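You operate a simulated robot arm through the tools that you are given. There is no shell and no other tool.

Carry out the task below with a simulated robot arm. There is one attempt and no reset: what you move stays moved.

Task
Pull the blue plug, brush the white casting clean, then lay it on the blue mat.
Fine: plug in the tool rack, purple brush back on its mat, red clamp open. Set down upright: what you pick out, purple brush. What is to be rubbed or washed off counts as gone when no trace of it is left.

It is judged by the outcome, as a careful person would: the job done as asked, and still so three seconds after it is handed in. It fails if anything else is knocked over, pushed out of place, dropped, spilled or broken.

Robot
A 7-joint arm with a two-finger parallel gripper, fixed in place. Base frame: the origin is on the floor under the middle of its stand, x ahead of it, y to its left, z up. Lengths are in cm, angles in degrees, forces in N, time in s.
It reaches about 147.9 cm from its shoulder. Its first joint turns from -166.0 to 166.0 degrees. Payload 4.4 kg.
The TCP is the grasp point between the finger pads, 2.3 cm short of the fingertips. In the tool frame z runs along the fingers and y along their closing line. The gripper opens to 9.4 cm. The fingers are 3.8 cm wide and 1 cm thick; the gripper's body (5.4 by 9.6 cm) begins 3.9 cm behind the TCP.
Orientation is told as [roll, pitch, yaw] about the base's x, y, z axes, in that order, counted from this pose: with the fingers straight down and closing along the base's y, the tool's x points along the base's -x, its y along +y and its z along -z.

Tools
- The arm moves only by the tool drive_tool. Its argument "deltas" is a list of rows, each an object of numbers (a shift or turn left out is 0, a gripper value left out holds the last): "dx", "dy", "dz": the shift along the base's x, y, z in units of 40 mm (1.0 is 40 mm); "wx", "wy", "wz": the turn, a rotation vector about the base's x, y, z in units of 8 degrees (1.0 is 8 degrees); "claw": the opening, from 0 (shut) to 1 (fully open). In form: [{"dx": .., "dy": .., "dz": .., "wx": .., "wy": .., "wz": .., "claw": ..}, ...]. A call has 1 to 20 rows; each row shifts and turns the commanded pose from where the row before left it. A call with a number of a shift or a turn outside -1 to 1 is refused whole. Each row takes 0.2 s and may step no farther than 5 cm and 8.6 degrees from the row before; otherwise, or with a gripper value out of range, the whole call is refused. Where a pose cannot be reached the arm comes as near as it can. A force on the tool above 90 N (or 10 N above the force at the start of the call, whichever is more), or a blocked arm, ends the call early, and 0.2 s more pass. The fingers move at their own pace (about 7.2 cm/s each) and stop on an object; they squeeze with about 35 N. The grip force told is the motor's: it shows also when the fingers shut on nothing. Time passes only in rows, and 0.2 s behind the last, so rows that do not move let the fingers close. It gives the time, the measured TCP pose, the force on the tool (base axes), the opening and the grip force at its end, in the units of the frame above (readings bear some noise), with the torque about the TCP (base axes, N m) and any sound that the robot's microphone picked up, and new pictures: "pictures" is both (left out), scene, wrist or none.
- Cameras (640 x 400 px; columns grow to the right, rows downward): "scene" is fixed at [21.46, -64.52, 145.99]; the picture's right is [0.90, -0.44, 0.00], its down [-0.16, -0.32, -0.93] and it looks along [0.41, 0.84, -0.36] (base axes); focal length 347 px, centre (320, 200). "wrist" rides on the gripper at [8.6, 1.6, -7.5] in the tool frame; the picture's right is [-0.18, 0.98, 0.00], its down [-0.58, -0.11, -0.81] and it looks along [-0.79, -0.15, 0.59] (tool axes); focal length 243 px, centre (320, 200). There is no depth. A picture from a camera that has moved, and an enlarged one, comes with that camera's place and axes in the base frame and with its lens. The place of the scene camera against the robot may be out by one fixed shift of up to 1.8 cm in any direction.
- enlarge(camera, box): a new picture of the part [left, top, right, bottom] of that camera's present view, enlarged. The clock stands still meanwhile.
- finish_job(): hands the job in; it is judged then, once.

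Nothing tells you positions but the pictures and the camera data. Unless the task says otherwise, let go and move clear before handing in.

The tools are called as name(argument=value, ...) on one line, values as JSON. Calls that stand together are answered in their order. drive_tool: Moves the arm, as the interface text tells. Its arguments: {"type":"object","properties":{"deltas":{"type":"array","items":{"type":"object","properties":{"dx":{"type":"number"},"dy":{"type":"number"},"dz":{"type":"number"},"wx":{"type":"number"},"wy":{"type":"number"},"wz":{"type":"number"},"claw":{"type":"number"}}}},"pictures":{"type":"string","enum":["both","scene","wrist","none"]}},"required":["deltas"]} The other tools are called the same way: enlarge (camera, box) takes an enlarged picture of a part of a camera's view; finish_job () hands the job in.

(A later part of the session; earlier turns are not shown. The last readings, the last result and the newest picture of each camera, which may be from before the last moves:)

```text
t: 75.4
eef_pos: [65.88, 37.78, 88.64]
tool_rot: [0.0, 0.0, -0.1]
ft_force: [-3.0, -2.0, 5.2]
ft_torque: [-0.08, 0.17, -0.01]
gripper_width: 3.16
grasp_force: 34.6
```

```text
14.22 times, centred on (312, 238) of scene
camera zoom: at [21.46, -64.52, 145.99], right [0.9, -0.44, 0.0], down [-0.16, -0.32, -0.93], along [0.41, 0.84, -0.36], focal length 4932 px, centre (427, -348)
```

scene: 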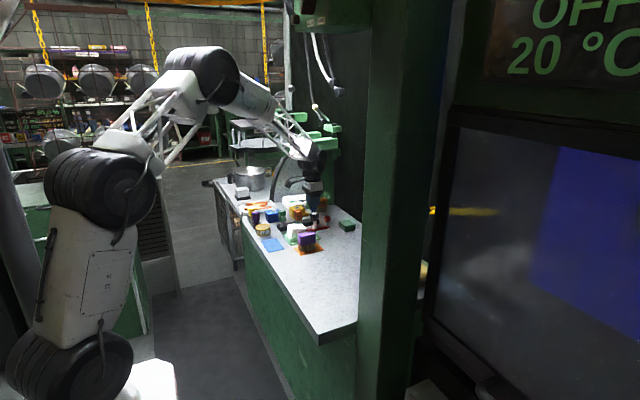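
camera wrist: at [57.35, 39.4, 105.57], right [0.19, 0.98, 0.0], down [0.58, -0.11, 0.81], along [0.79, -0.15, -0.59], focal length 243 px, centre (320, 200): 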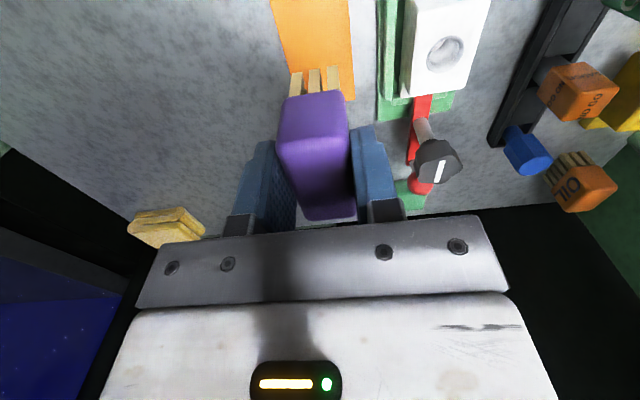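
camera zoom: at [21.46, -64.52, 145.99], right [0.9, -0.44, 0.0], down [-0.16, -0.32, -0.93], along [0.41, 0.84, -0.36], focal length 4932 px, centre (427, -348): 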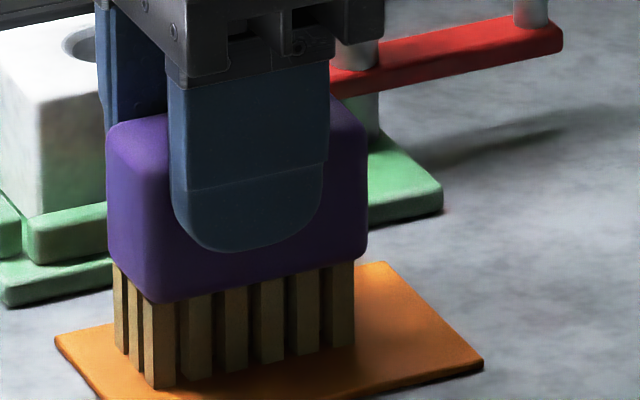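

The brush is down on its mat (about 5 N). I'll release it and rise.

drive_tool(deltas=[{"claw": 0.4}, {"claw": 0.48}, {}, {"dz": 0.4}, {"dz": 0.6}, {"dz": 0.7}, {"dz": 0.8}, {"dz": 0.4}], pictures="both")

enlarge(camera="scene", box=[280, 205, 340, 255])

enlarge(camera="wrist", box=[260, 0, 480, 170])

```text
t: 77.2
eef_pos: [66.07, 37.95, 100.2]
tool_rot: [0.0, 0.0, 0.1]
ft_force: [0.0, -0.1, 0.0]
ft_torque: [-0.02, -0.03, -0.03]
gripper_width: 4.5
grasp_force: 0.1
camera wrist: at [57.34, 39.48, 107.59], right [0.18, 0.98, 0.0], down [0.58, -0.11, 0.81], along [0.79, -0.15, -0.59], focal length 243 px, centre (320, 200)
```

scene: 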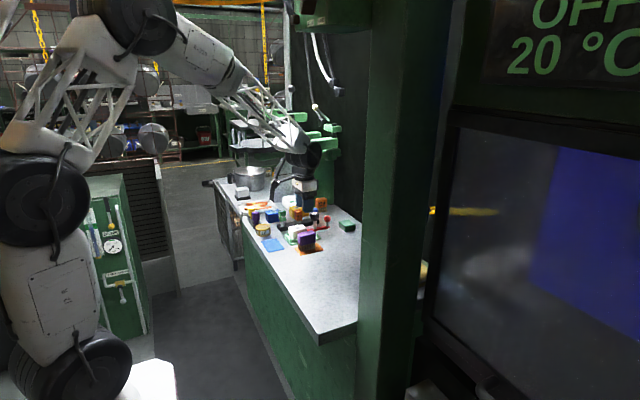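
wrist: 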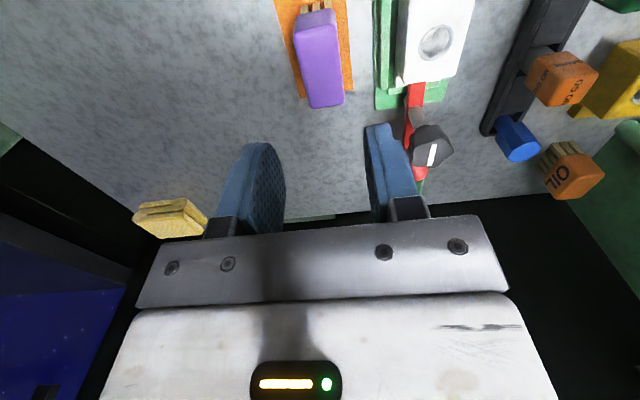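

```text
8.00 times, centred on (310, 230) of scene
camera zoom: at [21.46, -64.52, 145.99], right [0.9, -0.44, 0.0], down [-0.16, -0.32, -0.93], along [0.41, 0.84, -0.36], focal length 2774 px, centre (400, -40)
```

zoom: 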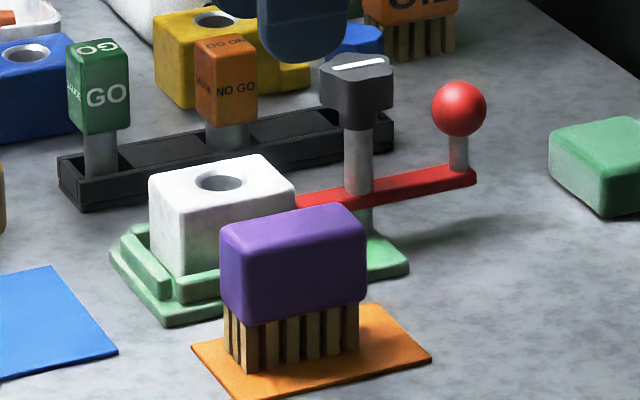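

```text
2.35 times, centred on (370, 85) of wrist
camera zoom: at [57.34, 39.48, 107.59], right [0.18, 0.98, 0.0], down [0.58, -0.11, 0.81], along [0.79, -0.15, -0.59], focal length 571 px, centre (202, 471)
```

zoom: 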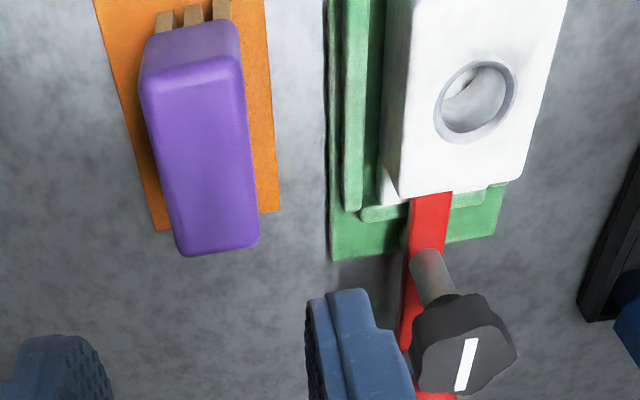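

The brush stands upright on its mat. Now the clamp: I'll move above the red ball handle (about (78.6, 46.5)) to take hold of it.

drive_tool(deltas=[{"dx": 0.52, "dy": 0.355}, {"dx": 0.52, "dy": 0.355}, {"dx": 0.52, "dy": 0.355}, {"dx": 0.52, "dy": 0.355}, {"dx": 0.52, "dy": 0.355}, {"dx": 0.52, "dy": 0.355}, {}], pictures="wrist")

enlarge(camera="wrist", box=[250, 0, 400, 130])

```text
t: 78.8
eef_pos: [78.47, 46.49, 100.33]
tool_rot: [0.1, -0.1, 0.0]
ft_force: [-0.3, -0.5, -0.3]
ft_torque: [0.0, -0.04, 0.03]
gripper_width: 4.52
grasp_force: 0.1
camera wrist: at [69.84, 48.04, 107.66], right [0.18, 0.98, 0.0], down [0.58, -0.11, 0.81], along [0.79, -0.15, -0.59], focal length 243 px, centre (320, 200)
```

wrist: 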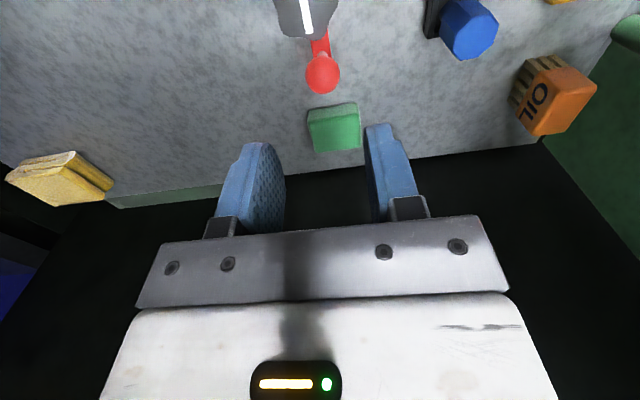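

```text
3.08 times, centred on (325, 65) of wrist
camera zoom: at [69.84, 48.04, 107.66], right [0.18, 0.98, 0.0], down [0.58, -0.11, 0.81], along [0.79, -0.15, -0.59], focal length 746 px, centre (305, 615)
```

zoom: 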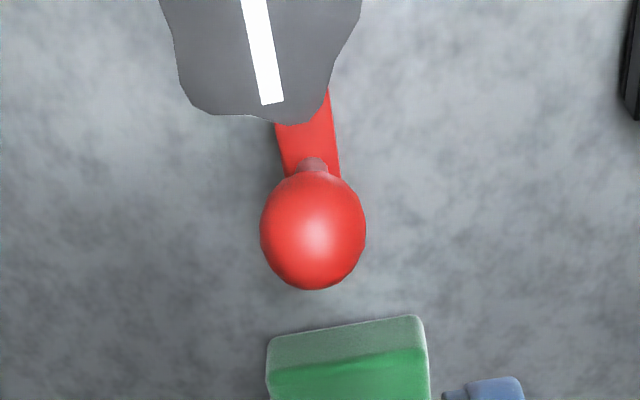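

The ball is 3.5 mm further in +x than the gripper axis. I'll correct, lower around it and grip it.

drive_tool(deltas=[{"dx": 0.08, "dy": 0.03}, {"dz": -0.8}, {"dz": -0.8}, {"dz": -0.6}, {"dz": -0.43}, {}], pictures="wrist")

enlarge(camera="scene", box=[290, 195, 350, 240])

```text
t: 80.2
eef_pos: [78.88, 46.51, 89.88]
tool_rot: [0.0, 0.0, 0.0]
ft_force: [-0.1, 0.2, 0.4]
ft_torque: [-0.01, -0.02, 0.01]
gripper_width: 4.52
grasp_force: 0.0
camera wrist: at [70.17, 48.1, 97.18], right [0.18, 0.98, 0.0], down [0.58, -0.11, 0.81], along [0.79, -0.15, -0.59], focal length 243 px, centre (320, 200)
```

wrist: 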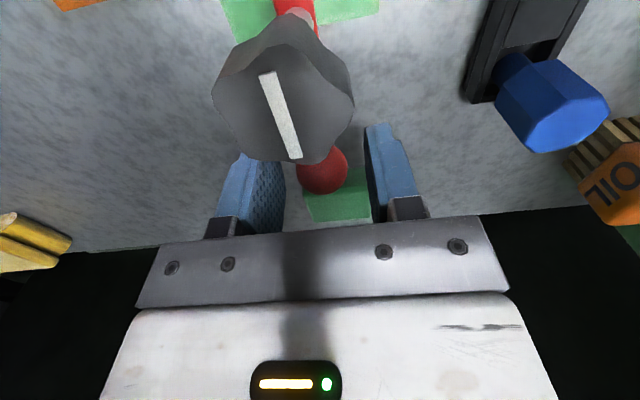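

```text
8.89 times, centred on (320, 218) of scene
camera zoom: at [21.46, -64.52, 145.99], right [0.9, -0.44, 0.0], down [-0.16, -0.32, -0.93], along [0.41, 0.84, -0.36], focal length 3083 px, centre (320, 44)
```

zoom: 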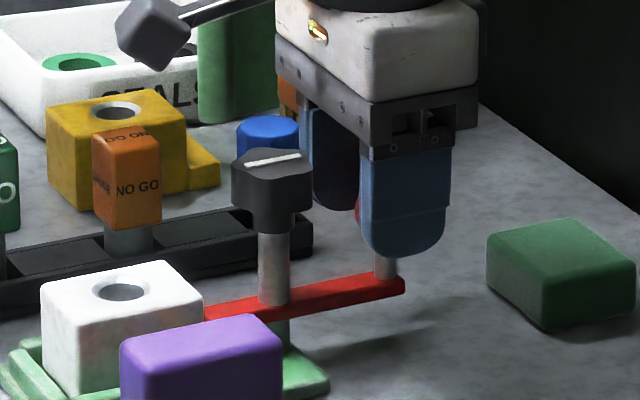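

The fingers straddle the ball. I'll close on it.

drive_tool(deltas=[{"claw": 0.35}, {"claw": 0.2}, {"claw": 0.1}, {"claw": 0.1}], pictures="none")

drive_tool(deltas=[{"dy": -0.05}, {"dy": -0.05}, {}], pictures="none")

enlarge(camera="scene", box=[290, 195, 350, 240])

```text
t: 81.2
eef_pos: [78.86, 46.48, 89.85]
tool_rot: [0.0, 0.0, 0.0]
ft_force: [2.2, 1.9, -1.5]
ft_torque: [0.0, -0.1, -0.1]
gripper_width: 2.72
grasp_force: 44.8
```

```text
t: 82.0
eef_pos: [78.83, 46.34, 89.89]
tool_rot: [0.2, -0.1, 0.1]
ft_force: [19.6, 58.0, -10.6]
ft_torque: [0.83, -0.48, -0.05]
gripper_width: 2.72
grasp_force: 44.8
```

```text
8.89 times, centred on (320, 218) of scene
camera zoom: at [21.46, -64.52, 145.99], right [0.9, -0.44, 0.0], down [-0.16, -0.32, -0.93], along [0.41, 0.84, -0.36], focal length 3083 px, centre (320, 44)
```

zoom: 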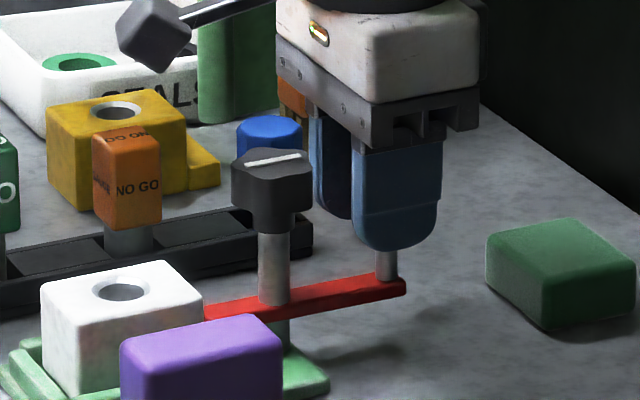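

The lever resists firmly towards −y (58 N), so that is not its opening direction. I'll return to neutral and try towards +y.

drive_tool(deltas=[{"dy": 0.1}, {"dy": 0.05}, {}], pictures="none")

```text
t: 82.8
eef_pos: [78.96, 46.67, 89.78]
tool_rot: [0.0, 0.0, 0.0]
ft_force: [1.9, -7.9, 13.3]
ft_torque: [-0.1, 0.07, 0.33]
gripper_width: 2.71
grasp_force: 45.1
```

drive_tool(deltas=[{"dy": 0.06}, {"dy": 0.06}, {}], pictures="none")

enlarge(camera="scene", box=[290, 195, 350, 240])

```text
t: 83.6
eef_pos: [78.81, 47.08, 89.8]
tool_rot: [0.1, 0.0, 0.1]
ft_force: [1.1, -6.8, 10.1]
ft_torque: [-0.18, -0.02, 0.35]
gripper_width: 2.71
grasp_force: 45.2
```

```text
8.89 times, centred on (320, 218) of scene
camera zoom: at [21.46, -64.52, 145.99], right [0.9, -0.44, 0.0], down [-0.16, -0.32, -0.93], along [0.41, 0.84, -0.36], focal length 3083 px, centre (320, 44)
```

zoom: 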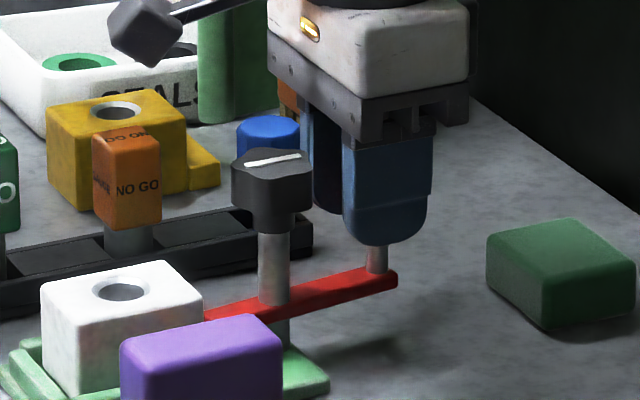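

Towards +y it yields with only about 7 N, so that opens the clamp. I'll follow the arc around the post, turning the gripper with the lever.

drive_tool(deltas=[{"wz": 0.6}, {"dx": -0.035, "dy": 0.217, "wz": 1}, {"dx": -0.064, "dy": 0.21, "wz": 1}, {"dx": -0.093, "dy": 0.199, "wz": 1}, {}], pictures="none")

enlarge(camera="scene", box=[285, 195, 345, 240])

```text
t: 84.8
eef_pos: [78.03, 49.67, 89.6]
tool_rot: [0.1, 0.0, 28.8]
ft_force: [-23.9, -18.4, 7.0]
ft_torque: [-0.34, 0.38, -0.01]
gripper_width: 2.69
grasp_force: 45.0
```

```text
8.89 times, centred on (315, 218) of scene
camera zoom: at [21.46, -64.52, 145.99], right [0.9, -0.44, 0.0], down [-0.16, -0.32, -0.93], along [0.41, 0.84, -0.36], focal length 3083 px, centre (364, 44)
```

zoom: 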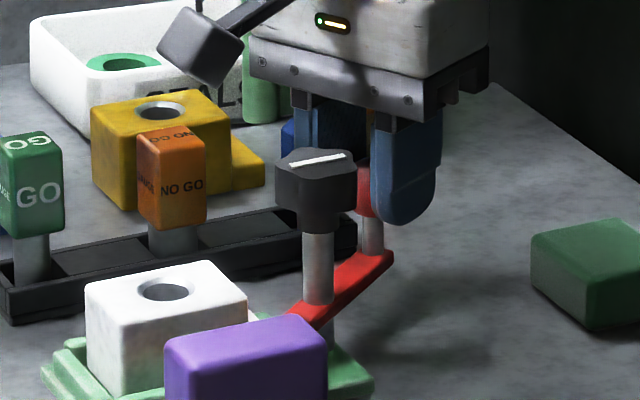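

The lever turns well; I'm pulling slightly outward, so I'll tighten the arc radius by about 2 mm and continue.

drive_tool(deltas=[{"dx": -0.044, "dy": -0.024}, {"dx": -0.116, "dy": 0.178, "wz": 1}, {"dx": -0.14, "dy": 0.161, "wz": 1}, {}], pictures="none")

enlarge(camera="scene", box=[285, 195, 345, 240])

```text
t: 85.8
eef_pos: [76.74, 50.87, 89.76]
tool_rot: [0.0, 0.1, 44.8]
ft_force: [-17.6, -26.3, -0.5]
ft_torque: [-0.41, 0.28, -0.03]
gripper_width: 2.73
grasp_force: 44.9
```

```text
8.89 times, centred on (315, 218) of scene
camera zoom: at [21.46, -64.52, 145.99], right [0.9, -0.44, 0.0], down [-0.16, -0.32, -0.93], along [0.41, 0.84, -0.36], focal length 3083 px, centre (364, 44)
```

zoom: 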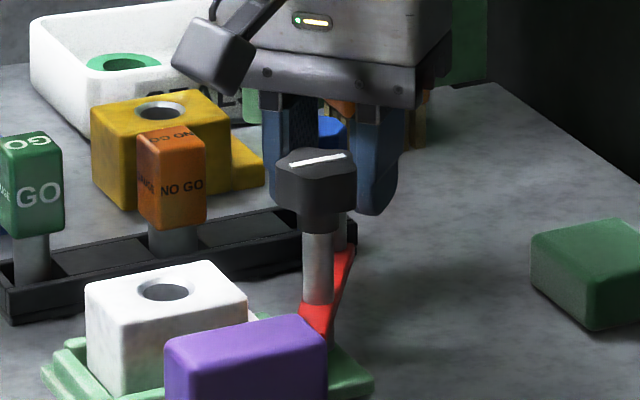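

Good progress at 45°. I'll correct inward again and continue to about 70°.

drive_tool(deltas=[{"dx": -0.035, "dy": -0.04}, {"dx": -0.161, "dy": 0.135, "wz": 1}, {"dx": -0.178, "dy": 0.105, "wz": 1}, {}], pictures="wrist")

enlarge(camera="scene", box=[285, 195, 345, 240])

```text
t: 86.8
eef_pos: [75.27, 51.74, 89.82]
tool_rot: [0.1, 0.1, 60.8]
ft_force: [-7.9, -29.5, -5.7]
ft_torque: [-0.48, 0.16, -0.04]
gripper_width: 2.71
grasp_force: 44.4
camera wrist: at [69.66, 44.91, 97.11], right [-0.77, 0.64, 0.0], down [0.38, 0.45, 0.81], along [0.52, 0.62, -0.59], focal length 243 px, centre (320, 200)
```

wrist: 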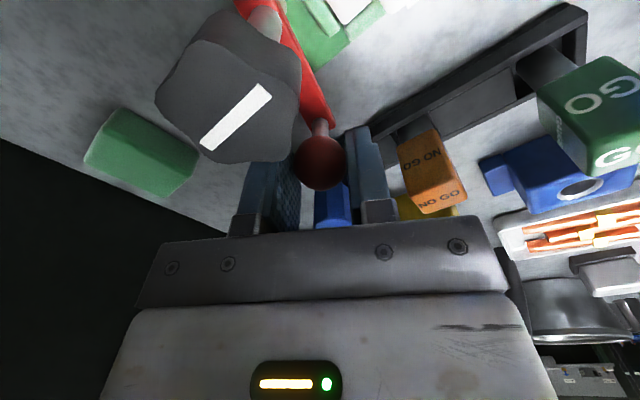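

```text
8.89 times, centred on (315, 218) of scene
camera zoom: at [21.46, -64.52, 145.99], right [0.9, -0.44, 0.0], down [-0.16, -0.32, -0.93], along [0.41, 0.84, -0.36], focal length 3083 px, centre (364, 44)
```

zoom: 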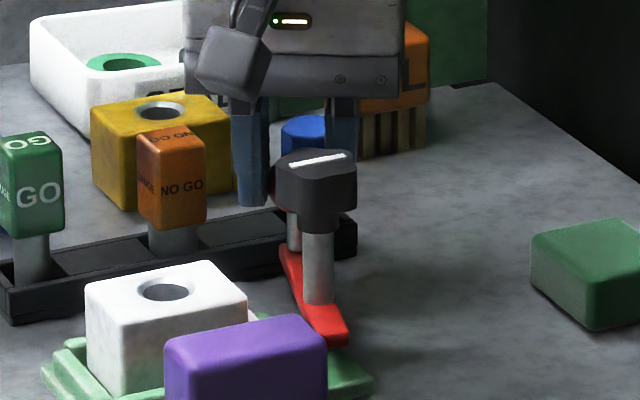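

The bar has swung clear of the ear. One more small step for margin, then I'll release the ball.

drive_tool(deltas=[{"dx": -0.02, "dy": -0.05}, {"dx": -0.19, "dy": 0.07, "wz": 1}, {}], pictures="wrist")

enlarge(camera="scene", box=[285, 205, 335, 242])

enlarge(camera="wrist", box=[150, 0, 480, 220])

```text
t: 87.6
eef_pos: [74.75, 51.67, 89.94]
tool_rot: [-0.1, -0.2, 68.7]
ft_force: [53.5, -32.1, -4.0]
ft_torque: [0.0, -0.94, -0.39]
gripper_width: 3.66
grasp_force: 30.3
camera wrist: at [69.98, 44.19, 97.27], right [-0.85, 0.53, 0.0], down [0.31, 0.5, 0.81], along [0.43, 0.69, -0.59], focal length 243 px, centre (320, 200)
```

wrist: 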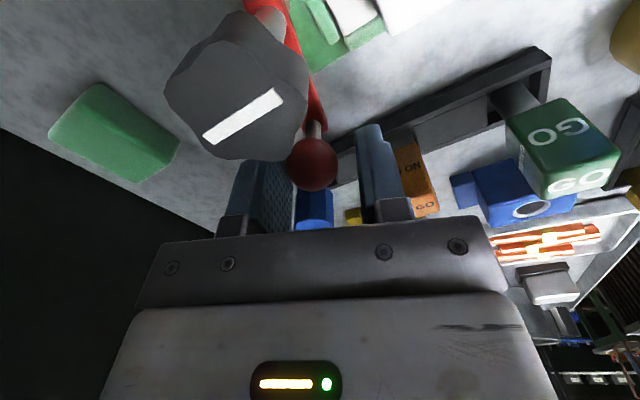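

```text
10.81 times, centred on (310, 224) of scene
camera zoom: at [21.46, -64.52, 145.99], right [0.9, -0.44, 0.0], down [-0.16, -0.32, -0.93], along [0.41, 0.84, -0.36], focal length 3749 px, centre (428, -54)
```

zoom: 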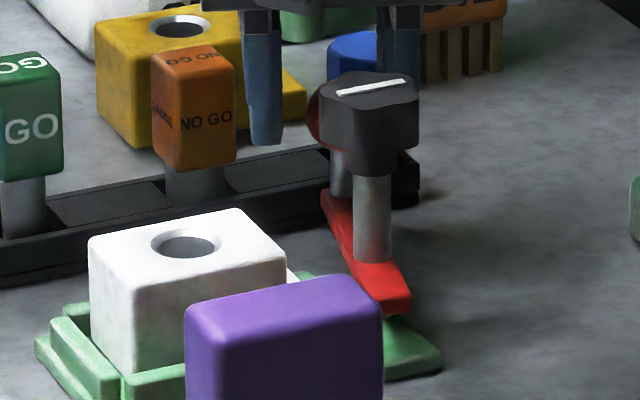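

```text
1.82 times, centred on (315, 110) of wrist
camera zoom: at [69.98, 44.19, 97.27], right [-0.85, 0.53, 0.0], down [0.31, 0.5, 0.81], along [0.43, 0.69, -0.59], focal length 441 px, centre (329, 364)
```

zoom: 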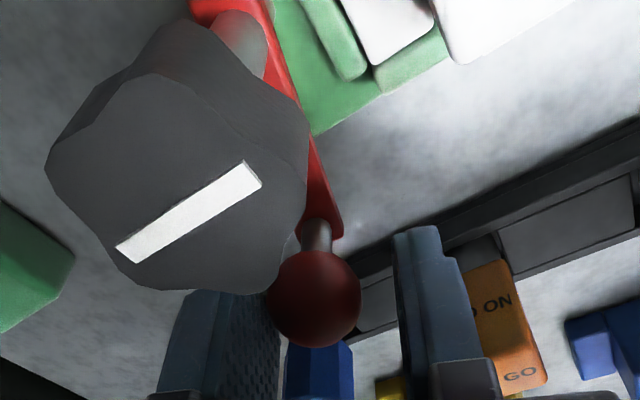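

The ball has reached its stop (53 N, fingers pushed apart), so the clamp is fully open. I'll back off, release and rise straight up.

drive_tool(deltas=[{"dx": 0.1, "dy": -0.03}, {"claw": 0.45}, {"claw": 0.45}, {}], pictures="none")

drive_tool(deltas=[{"dz": 0.3}, {"dz": 0.5}, {"dz": 0.7}, {"dz": 0.8}, {"dz": 0.5}], pictures="wrist")

enlarge(camera="scene", box=[275, 200, 345, 245])

enlarge(camera="wrist", box=[200, 0, 440, 150])

```text
t: 88.6
eef_pos: [74.95, 51.7, 89.74]
tool_rot: [0.1, 0.0, 68.9]
ft_force: [-0.3, 0.1, -0.1]
ft_torque: [0.0, 0.01, -0.01]
gripper_width: 4.27
grasp_force: 0.0
```

```text
t: 89.8
eef_pos: [74.9, 51.74, 100.88]
tool_rot: [-0.1, 0.0, 68.8]
ft_force: [0.4, -0.3, -0.5]
ft_torque: [-0.06, -0.01, 0.03]
gripper_width: 4.24
grasp_force: 0.2
camera wrist: at [70.21, 44.19, 108.31], right [-0.85, 0.53, 0.0], down [0.31, 0.5, 0.81], along [0.42, 0.68, -0.59], focal length 243 px, centre (320, 200)
```

wrist: 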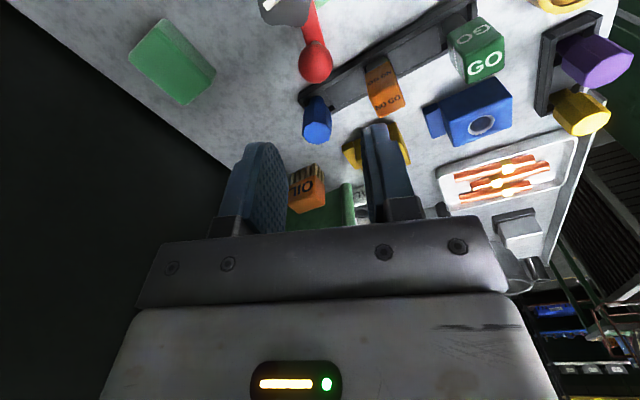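

```text
8.89 times, centred on (310, 222) of scene
camera zoom: at [21.46, -64.52, 145.99], right [0.9, -0.44, 0.0], down [-0.16, -0.32, -0.93], along [0.41, 0.84, -0.36], focal length 3083 px, centre (409, 0)
```

zoom: 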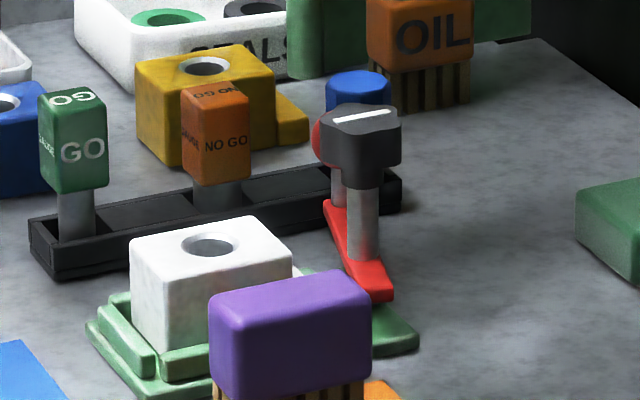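

```text
2.67 times, centred on (320, 75) of wrist
camera zoom: at [70.21, 44.19, 108.31], right [-0.85, 0.53, 0.0], down [0.31, 0.5, 0.81], along [0.42, 0.68, -0.59], focal length 647 px, centre (320, 533)
```

zoom: 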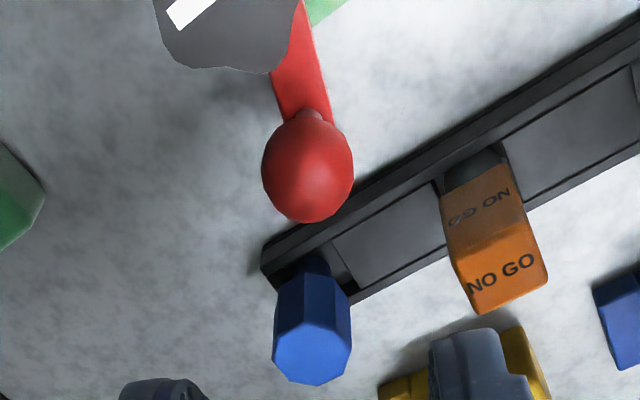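

The clamp is fully open and the plug, gauges and brush are undisturbed. I'll turn back to zero yaw and go above the casting to pick it up.

drive_tool(deltas=[{"dx": -0.219, "dy": -0.125, "wz": -0.86, "claw": 0.65}, {"dx": -0.219, "dy": -0.125, "wz": -0.86}, {"dx": -0.219, "dy": -0.125, "wz": -0.86}, {"dx": -0.219, "dy": -0.125, "wz": -0.86}, {"dx": -0.219, "dy": -0.125, "wz": -0.86}, {"dx": -0.219, "dy": -0.125, "wz": -0.86}, {"dx": -0.219, "dy": -0.125, "wz": -0.86}, {"dx": -0.219, "dy": -0.125, "wz": -0.86}, {"dx": -0.219, "dy": -0.125, "wz": -0.86}, {"dx": -0.219, "dy": -0.125, "wz": -0.86}, {}], pictures="wrist")

enlarge(camera="wrist", box=[250, 0, 400, 130])

```text
t: 92.2
eef_pos: [66.06, 46.83, 100.94]
tool_rot: [0.0, 0.1, -0.1]
ft_force: [0.9, 0.5, -0.4]
ft_torque: [-0.01, -0.02, 0.01]
gripper_width: 6.13
grasp_force: 0.1
camera wrist: at [57.43, 48.32, 108.32], right [0.19, 0.98, 0.0], down [0.58, -0.11, 0.81], along [0.79, -0.15, -0.59], focal length 243 px, centre (320, 200)
```

wrist: 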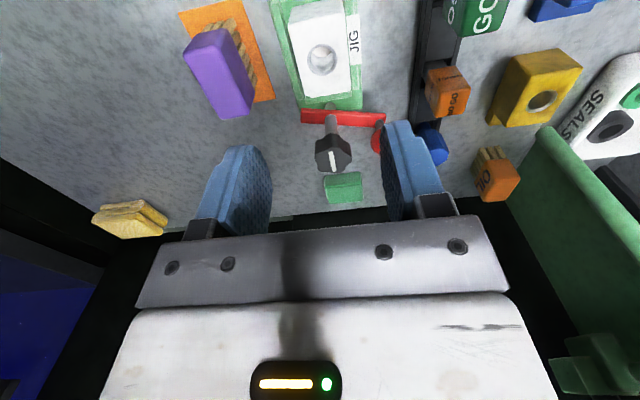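

```text
3.08 times, centred on (325, 65) of wrist
camera zoom: at [57.43, 48.32, 108.32], right [0.19, 0.98, 0.0], down [0.58, -0.11, 0.81], along [0.79, -0.15, -0.59], focal length 746 px, centre (305, 615)
```

zoom: 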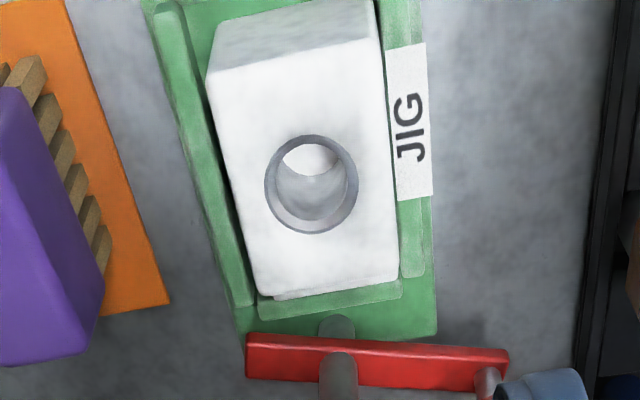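

The bar is now perpendicular and fully clear of the casting. I'll align (about 1.7 mm corrections), lower the open gripper around the casting, and grip it.

drive_tool(deltas=[{"dx": 0.04, "dy": 0.035}, {"dz": -0.8}, {"dz": -0.8}, {"dz": -0.8}, {"dz": -0.5}, {"dz": -0.22}, {}], pictures="wrist")

enlarge(camera="scene", box=[280, 200, 335, 242])

enlarge(camera="wrist", box=[220, 40, 420, 230])

```text
t: 93.8
eef_pos: [66.19, 46.92, 88.37]
tool_rot: [0.0, 0.0, 0.0]
ft_force: [0.5, 0.2, 0.6]
ft_torque: [0.01, -0.02, 0.02]
gripper_width: 6.11
grasp_force: 0.0
camera wrist: at [57.57, 48.42, 95.82], right [0.18, 0.98, 0.0], down [0.58, -0.11, 0.81], along [0.79, -0.15, -0.59], focal length 243 px, centre (320, 200)
```

wrist: 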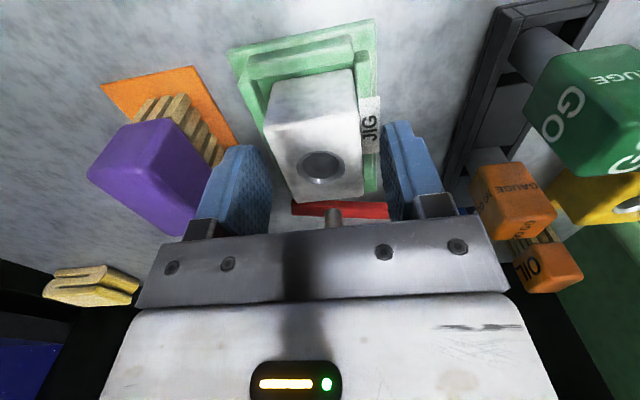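

```text
9.52 times, centred on (308, 221) of scene
camera zoom: at [21.46, -64.52, 145.99], right [0.9, -0.44, 0.0], down [-0.16, -0.32, -0.93], along [0.41, 0.84, -0.36], focal length 3303 px, centre (439, 0)
```

zoom: 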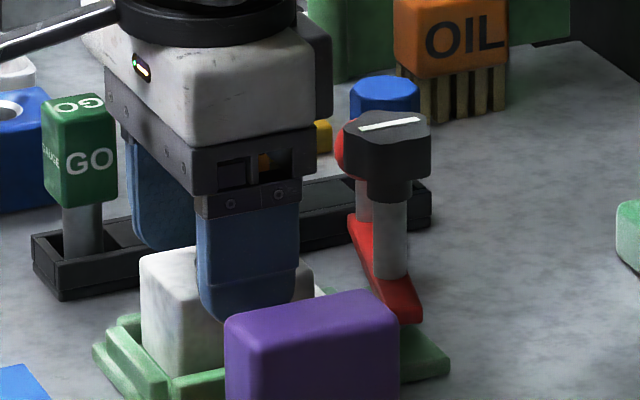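

```text
2.11 times, centred on (320, 135) of wrist
camera zoom: at [57.57, 48.42, 95.82], right [0.18, 0.98, 0.0], down [0.58, -0.11, 0.81], along [0.79, -0.15, -0.59], focal length 511 px, centre (320, 337)
```

zoom: 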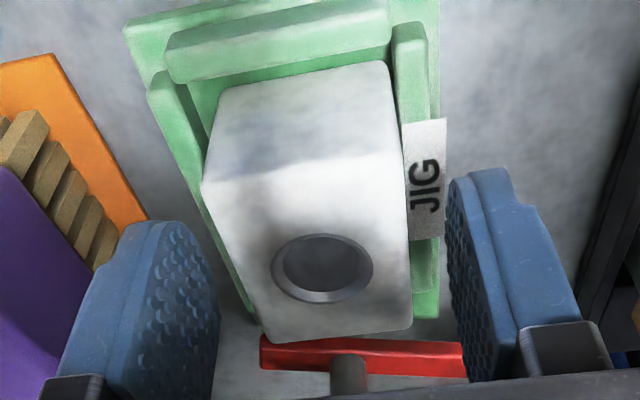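

The fingers straddle the casting and no force is felt. I'll close, then lift about 1.6 cm.

drive_tool(deltas=[{"claw": 0.5}, {"claw": 0.4}, {"claw": 0.3}, {"claw": 0.3}, {}], pictures="none")

drive_tool(deltas=[{"dz": 0.1}, {"dz": 0.15}, {"dz": 0.15}, {}], pictures="wrist")

enlarge(camera="scene", box=[280, 200, 335, 242])

```text
t: 95.0
eef_pos: [66.2, 46.77, 88.5]
tool_rot: [0.0, 0.0, 0.1]
ft_force: [0.5, 0.3, 0.2]
ft_torque: [0.07, -0.07, -0.01]
gripper_width: 4.36
grasp_force: 35.1
```

```text
t: 96.0
eef_pos: [66.25, 46.83, 90.11]
tool_rot: [0.0, 0.0, 0.1]
ft_force: [0.5, -0.2, -1.8]
ft_torque: [-0.02, 0.02, 0.02]
gripper_width: 4.36
grasp_force: 34.5
camera wrist: at [57.57, 48.46, 97.43], right [0.18, 0.98, 0.0], down [0.58, -0.11, 0.81], along [0.79, -0.15, -0.59], focal length 243 px, centre (320, 200)
```

wrist: 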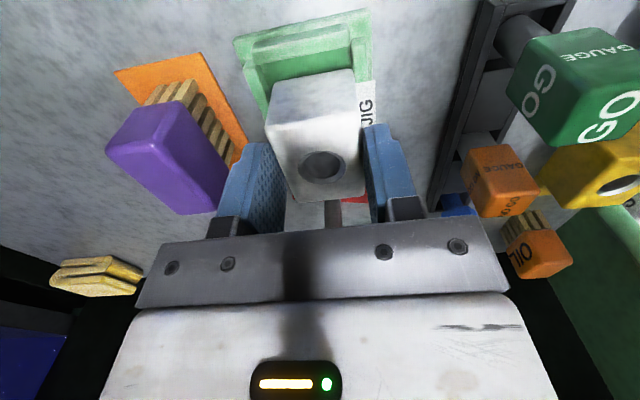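

```text
9.52 times, centred on (308, 221) of scene
camera zoom: at [21.46, -64.52, 145.99], right [0.9, -0.44, 0.0], down [-0.16, -0.32, -0.93], along [0.41, 0.84, -0.36], focal length 3303 px, centre (439, 0)
```

zoom: 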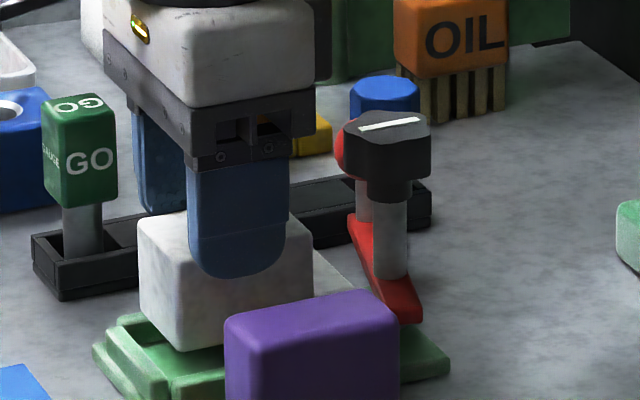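

The casting is out of the nest and held level. I'll edge it up a bit more, slide it −x away from the knob, then raise it and carry it towards the blue mat while turning it 90° so its length fits the mat.

drive_tool(deltas=[{"dz": 0.1}, {"dx": -0.3}, {"dx": -0.4}, {"dx": -0.3, "dz": 0.4}, {"dz": 0.8}, {"dz": 0.8}, {}], pictures="both")

enlarge(camera="scene", box=[265, 190, 335, 245])

```text
t: 97.6
eef_pos: [62.34, 46.77, 98.59]
tool_rot: [0.0, 0.1, 0.0]
ft_force: [-0.1, -0.3, -2.3]
ft_torque: [0.03, 0.04, -0.02]
gripper_width: 4.37
grasp_force: 35.2
camera wrist: at [53.63, 48.45, 105.91], right [0.18, 0.98, 0.0], down [0.58, -0.11, 0.81], along [0.79, -0.15, -0.59], focal length 243 px, centre (320, 200)
```

scene: 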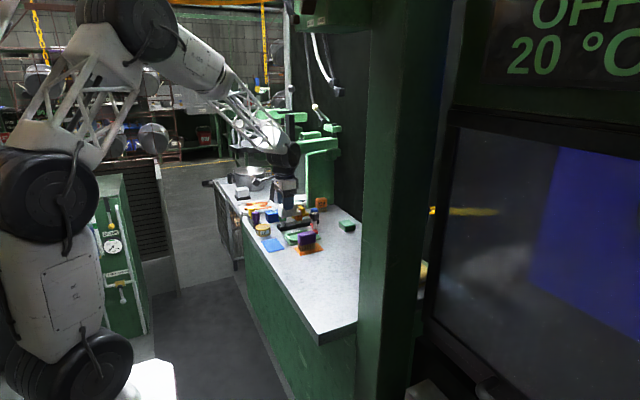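
wrist: 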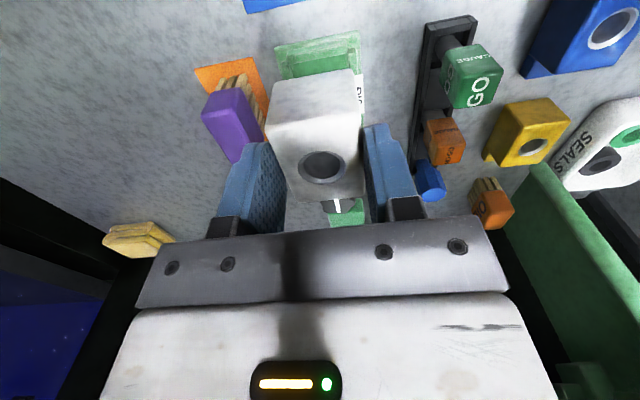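

```text
7.27 times, centred on (300, 218) of scene
camera zoom: at [21.46, -64.52, 145.99], right [0.9, -0.44, 0.0], down [-0.16, -0.32, -0.93], along [0.41, 0.84, -0.36], focal length 2522 px, centre (466, 73)
```

zoom: 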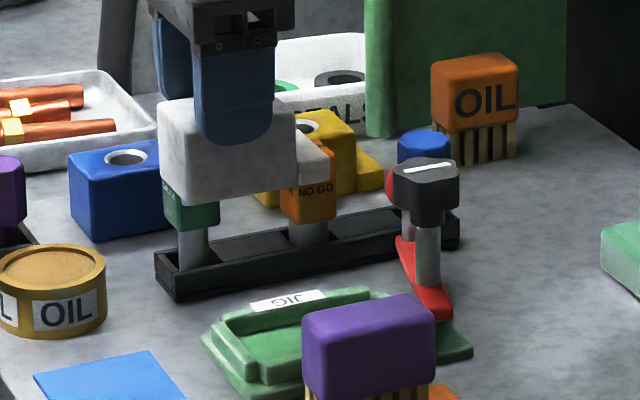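

The ear is 1.8 cm long, so the casting is about 7.8 × 4.4 cm; turned 90° it fits the 6.2 × 9 cm mat. I'll rotate +90° while moving over the mat.

drive_tool(deltas=[{"dx": -0.147, "dy": -0.031, "wz": 0.9375}, {"dx": -0.147, "dy": -0.031, "wz": 0.9375}, {"dx": -0.147, "dy": -0.031, "wz": 0.9375}, {"dx": -0.147, "dy": -0.031, "wz": 0.9375}, {"dx": -0.147, "dy": -0.031, "wz": 0.9375}, {"dx": -0.147, "dy": -0.031, "wz": 0.9375}, {"dx": -0.147, "dy": -0.031, "wz": 0.9375}, {"dx": -0.147, "dy": -0.031, "wz": 0.9375}, {"dx": -0.147, "dy": -0.031, "wz": 0.9375}, {"dx": -0.147, "dy": -0.031, "wz": 0.9375}, {"dx": -0.147, "dy": -0.031, "wz": 0.9375}, {"dx": -0.147, "dy": -0.031, "wz": 0.9375}, {}], pictures="both")

enlarge(camera="scene", box=[245, 190, 315, 255])

enlarge(camera="wrist", box=[220, 0, 420, 160])

```text
t: 100.4
eef_pos: [55.2, 45.31, 98.56]
tool_rot: [0.0, -0.1, 90.0]
ft_force: [-1.2, 0.9, -3.1]
ft_torque: [-0.01, 0.0, -0.02]
gripper_width: 4.37
grasp_force: 34.4
camera wrist: at [53.52, 36.74, 105.85], right [-0.98, 0.18, 0.0], down [0.11, 0.58, 0.81], along [0.15, 0.79, -0.59], focal length 243 px, centre (320, 200)
```

scene: 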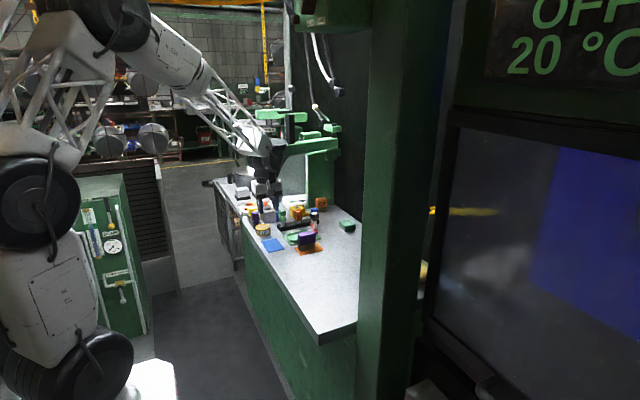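
wrist: 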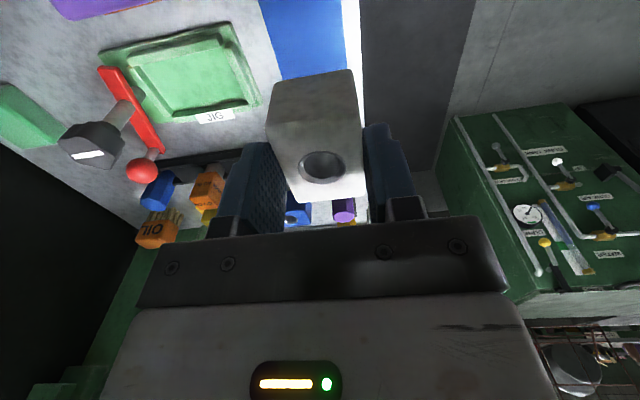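

```text
6.15 times, centred on (280, 222) of scene
camera zoom: at [21.46, -64.52, 145.99], right [0.9, -0.44, 0.0], down [-0.16, -0.32, -0.93], along [0.41, 0.84, -0.36], focal length 2134 px, centre (566, 62)
```

zoom: 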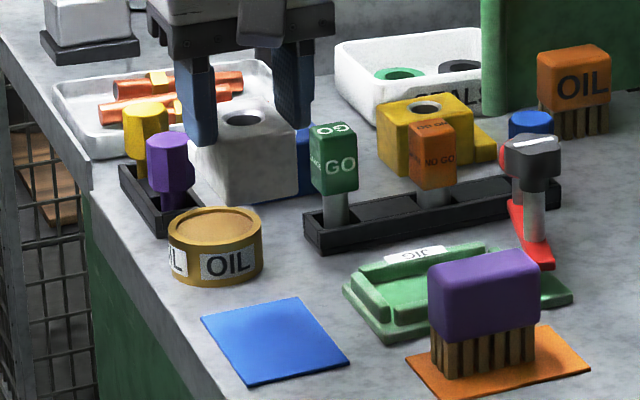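

```text
2.50 times, centred on (320, 80) of wrist
camera zoom: at [53.52, 36.74, 105.85], right [-0.98, 0.18, 0.0], down [0.11, 0.58, 0.81], along [0.15, 0.79, -0.59], focal length 606 px, centre (320, 500)
```

zoom: 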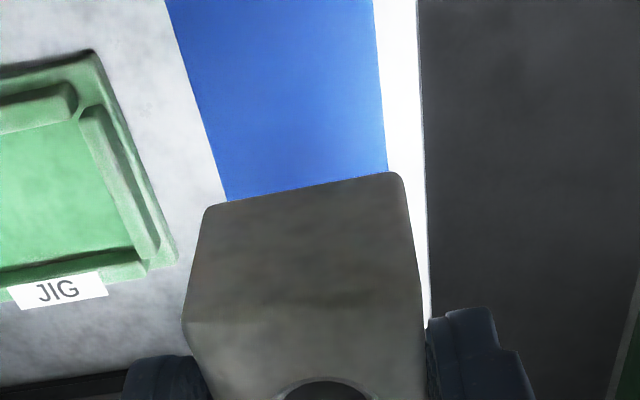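

The mat lies at x 52.7–59.1, y 41.6–50.7, so I need about 8 mm more in +x. I'll shift and lower the casting to a few centimetres above the mat, then check.

drive_tool(deltas=[{"dx": 0.2}, {"dz": -0.7}, {"dz": -0.7}, {"dz": -0.6}, {}], pictures="wrist")

enlarge(camera="scene", box=[245, 200, 305, 255])

enlarge(camera="wrist", box=[220, 0, 420, 160])

```text
t: 101.6
eef_pos: [55.89, 45.52, 90.51]
tool_rot: [-0.1, 0.0, 90.0]
ft_force: [-0.9, -0.4, -3.2]
ft_torque: [-0.02, -0.03, 0.04]
gripper_width: 4.36
grasp_force: 35.0
camera wrist: at [54.31, 36.79, 97.79], right [-0.98, 0.18, 0.0], down [0.11, 0.58, 0.81], along [0.15, 0.79, -0.59], focal length 243 px, centre (320, 200)
```

wrist: 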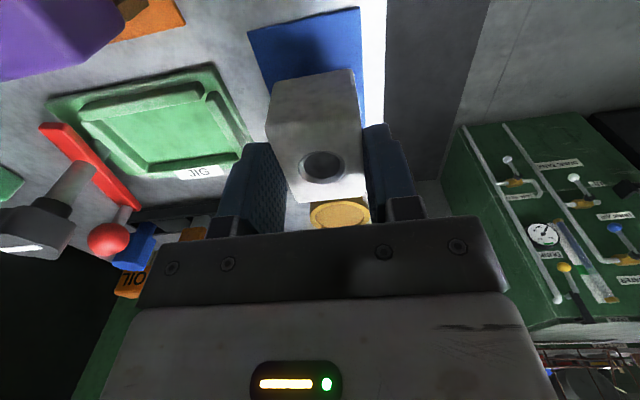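

```text
7.27 times, centred on (275, 228) of scene
camera zoom: at [21.46, -64.52, 145.99], right [0.9, -0.44, 0.0], down [-0.16, -0.32, -0.93], along [0.41, 0.84, -0.36], focal length 2522 px, centre (647, 0)
```

zoom: 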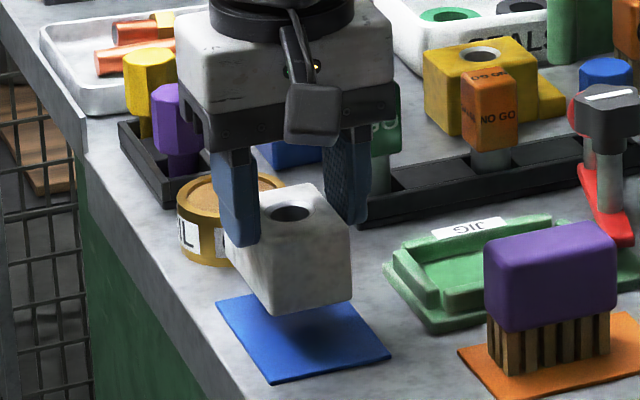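

```text
2.50 times, centred on (320, 80) of wrist
camera zoom: at [54.31, 36.79, 97.79], right [-0.98, 0.18, 0.0], down [0.11, 0.58, 0.81], along [0.15, 0.79, -0.59], focal length 606 px, centre (320, 500)
```

zoom: 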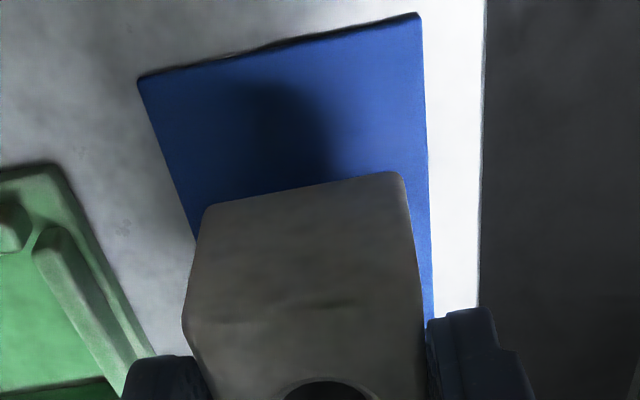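

The casting is above the mat; it needs about 3.5 mm more in +x and 5 mm in −y to sit centred. I'll adjust and lower close to the mat.

drive_tool(deltas=[{"dx": 0.0875, "dy": -0.125}, {"dz": -0.25}, {"dz": -0.2}, {}], pictures="wrist")

enlarge(camera="scene", box=[250, 215, 300, 255])

enlarge(camera="wrist", box=[220, 0, 420, 160])

```text
t: 102.6
eef_pos: [56.39, 44.9, 88.66]
tool_rot: [0.0, -0.1, 89.9]
ft_force: [0.1, 0.6, -3.0]
ft_torque: [0.0, -0.02, -0.01]
gripper_width: 4.37
grasp_force: 35.4
camera wrist: at [54.65, 36.23, 96.05], right [-0.98, 0.18, 0.0], down [0.11, 0.58, 0.81], along [0.15, 0.79, -0.59], focal length 243 px, centre (320, 200)
```

wrist: 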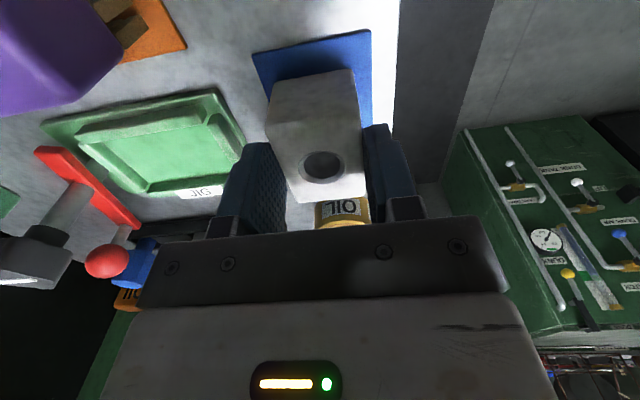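

```text
10.00 times, centred on (275, 235) of scene
camera zoom: at [21.46, -64.52, 145.99], right [0.9, -0.44, 0.0], down [-0.16, -0.32, -0.93], along [0.41, 0.84, -0.36], focal length 3468 px, centre (770, -150)
```

zoom: 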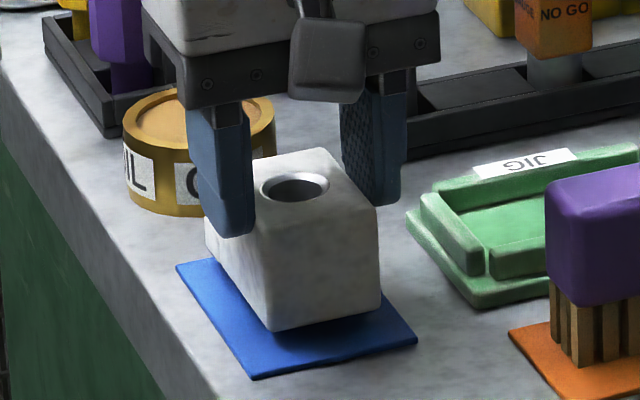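

```text
2.50 times, centred on (320, 80) of wrist
camera zoom: at [54.65, 36.23, 96.05], right [-0.98, 0.18, 0.0], down [0.11, 0.58, 0.81], along [0.15, 0.79, -0.59], focal length 606 px, centre (320, 500)
```

zoom: 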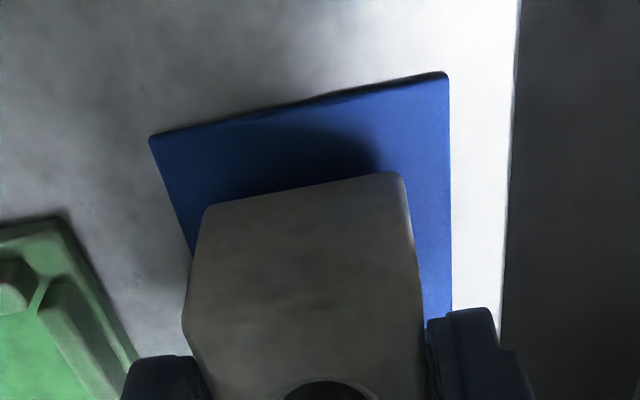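

The casting is centred in x over the mat. I'll nudge 1.5 mm in −y and lower in fine steps to touchdown.

drive_tool(deltas=[{"dy": -0.04}, {"dz": -0.1}, {"dz": -0.08}, {}], pictures="none")

drive_tool(deltas=[{"dz": -0.05}, {}], pictures="none")

enlarge(camera="scene", box=[250, 215, 300, 255])

```text
t: 103.6
eef_pos: [56.29, 44.88, 87.97]
tool_rot: [0.0, -0.1, 90.1]
ft_force: [-0.1, -0.1, -1.9]
ft_torque: [-0.02, 0.0, 0.02]
gripper_width: 4.36
grasp_force: 34.9
```

```text
t: 104.2
eef_pos: [56.36, 44.86, 87.89]
tool_rot: [-0.1, -0.1, 90.0]
ft_force: [-6.2, -6.3, 23.4]
ft_torque: [-0.2, 0.2, 0.03]
gripper_width: 4.37
grasp_force: 34.7
```

```text
10.00 times, centred on (275, 235) of scene
camera zoom: at [21.46, -64.52, 145.99], right [0.9, -0.44, 0.0], down [-0.16, -0.32, -0.93], along [0.41, 0.84, -0.36], focal length 3468 px, centre (770, -150)
```

zoom: 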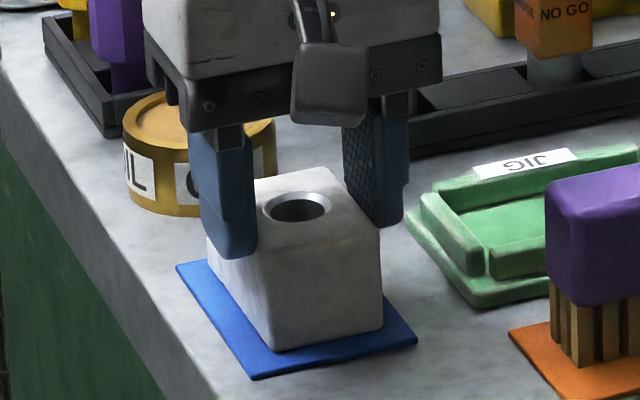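

Contact was felt at about 23 N. Before letting go, I'll zoom in to check how it sits on the mat.

enlarge(camera="scene", box=[264, 230, 296, 255])

enlarge(camera="wrist", box=[240, 10, 400, 130])

```text
16.00 times, centred on (280, 242) of scene
camera zoom: at [21.46, -64.52, 145.99], right [0.9, -0.44, 0.0], down [-0.16, -0.32, -0.93], along [0.41, 0.84, -0.36], focal length 5549 px, centre (960, -480)
```

zoom: 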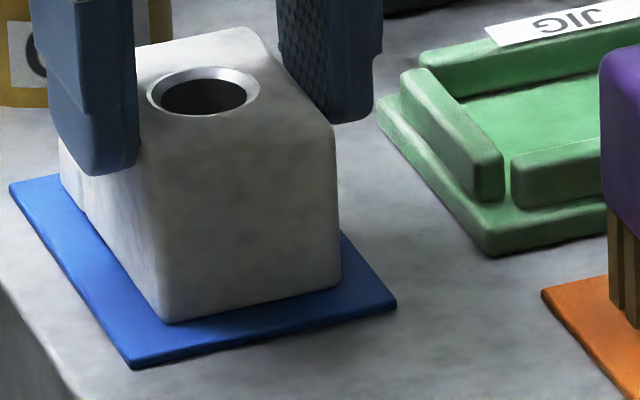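

```text
3.33 times, centred on (320, 70) of wrist
camera zoom: at [54.64, 36.1, 95.24], right [-0.98, 0.18, 0.0], down [0.11, 0.58, 0.81], along [0.15, 0.79, -0.59], focal length 809 px, centre (320, 633)
```

zoom: 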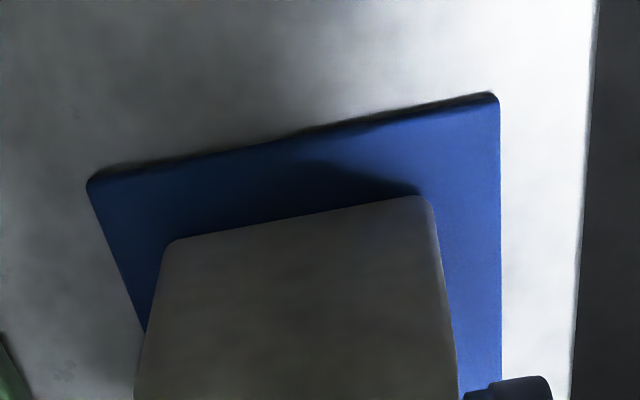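

It is on the mat but sits slightly towards +y (near margin about 1.2 cm, ear margin only about 0.4 cm). I'll lift a hair, shift 4 mm in −y and set it down again.

drive_tool(deltas=[{"dz": 0.08}, {"dy": -0.1}, {"dz": -0.03}, {}], pictures="none")

drive_tool(deltas=[{"dz": -0.02}, {}], pictures="none")

```text
t: 105.2
eef_pos: [56.39, 44.45, 87.87]
tool_rot: [0.0, 0.0, 90.0]
ft_force: [-1.0, 0.5, -1.9]
ft_torque: [-0.02, -0.02, -0.06]
gripper_width: 4.38
grasp_force: 35.0
```

```text
t: 105.8
eef_pos: [56.3, 44.33, 87.77]
tool_rot: [0.0, 0.0, 90.0]
ft_force: [-0.9, -0.7, -0.6]
ft_torque: [0.01, -0.01, 0.03]
gripper_width: 4.35
grasp_force: 35.5
```

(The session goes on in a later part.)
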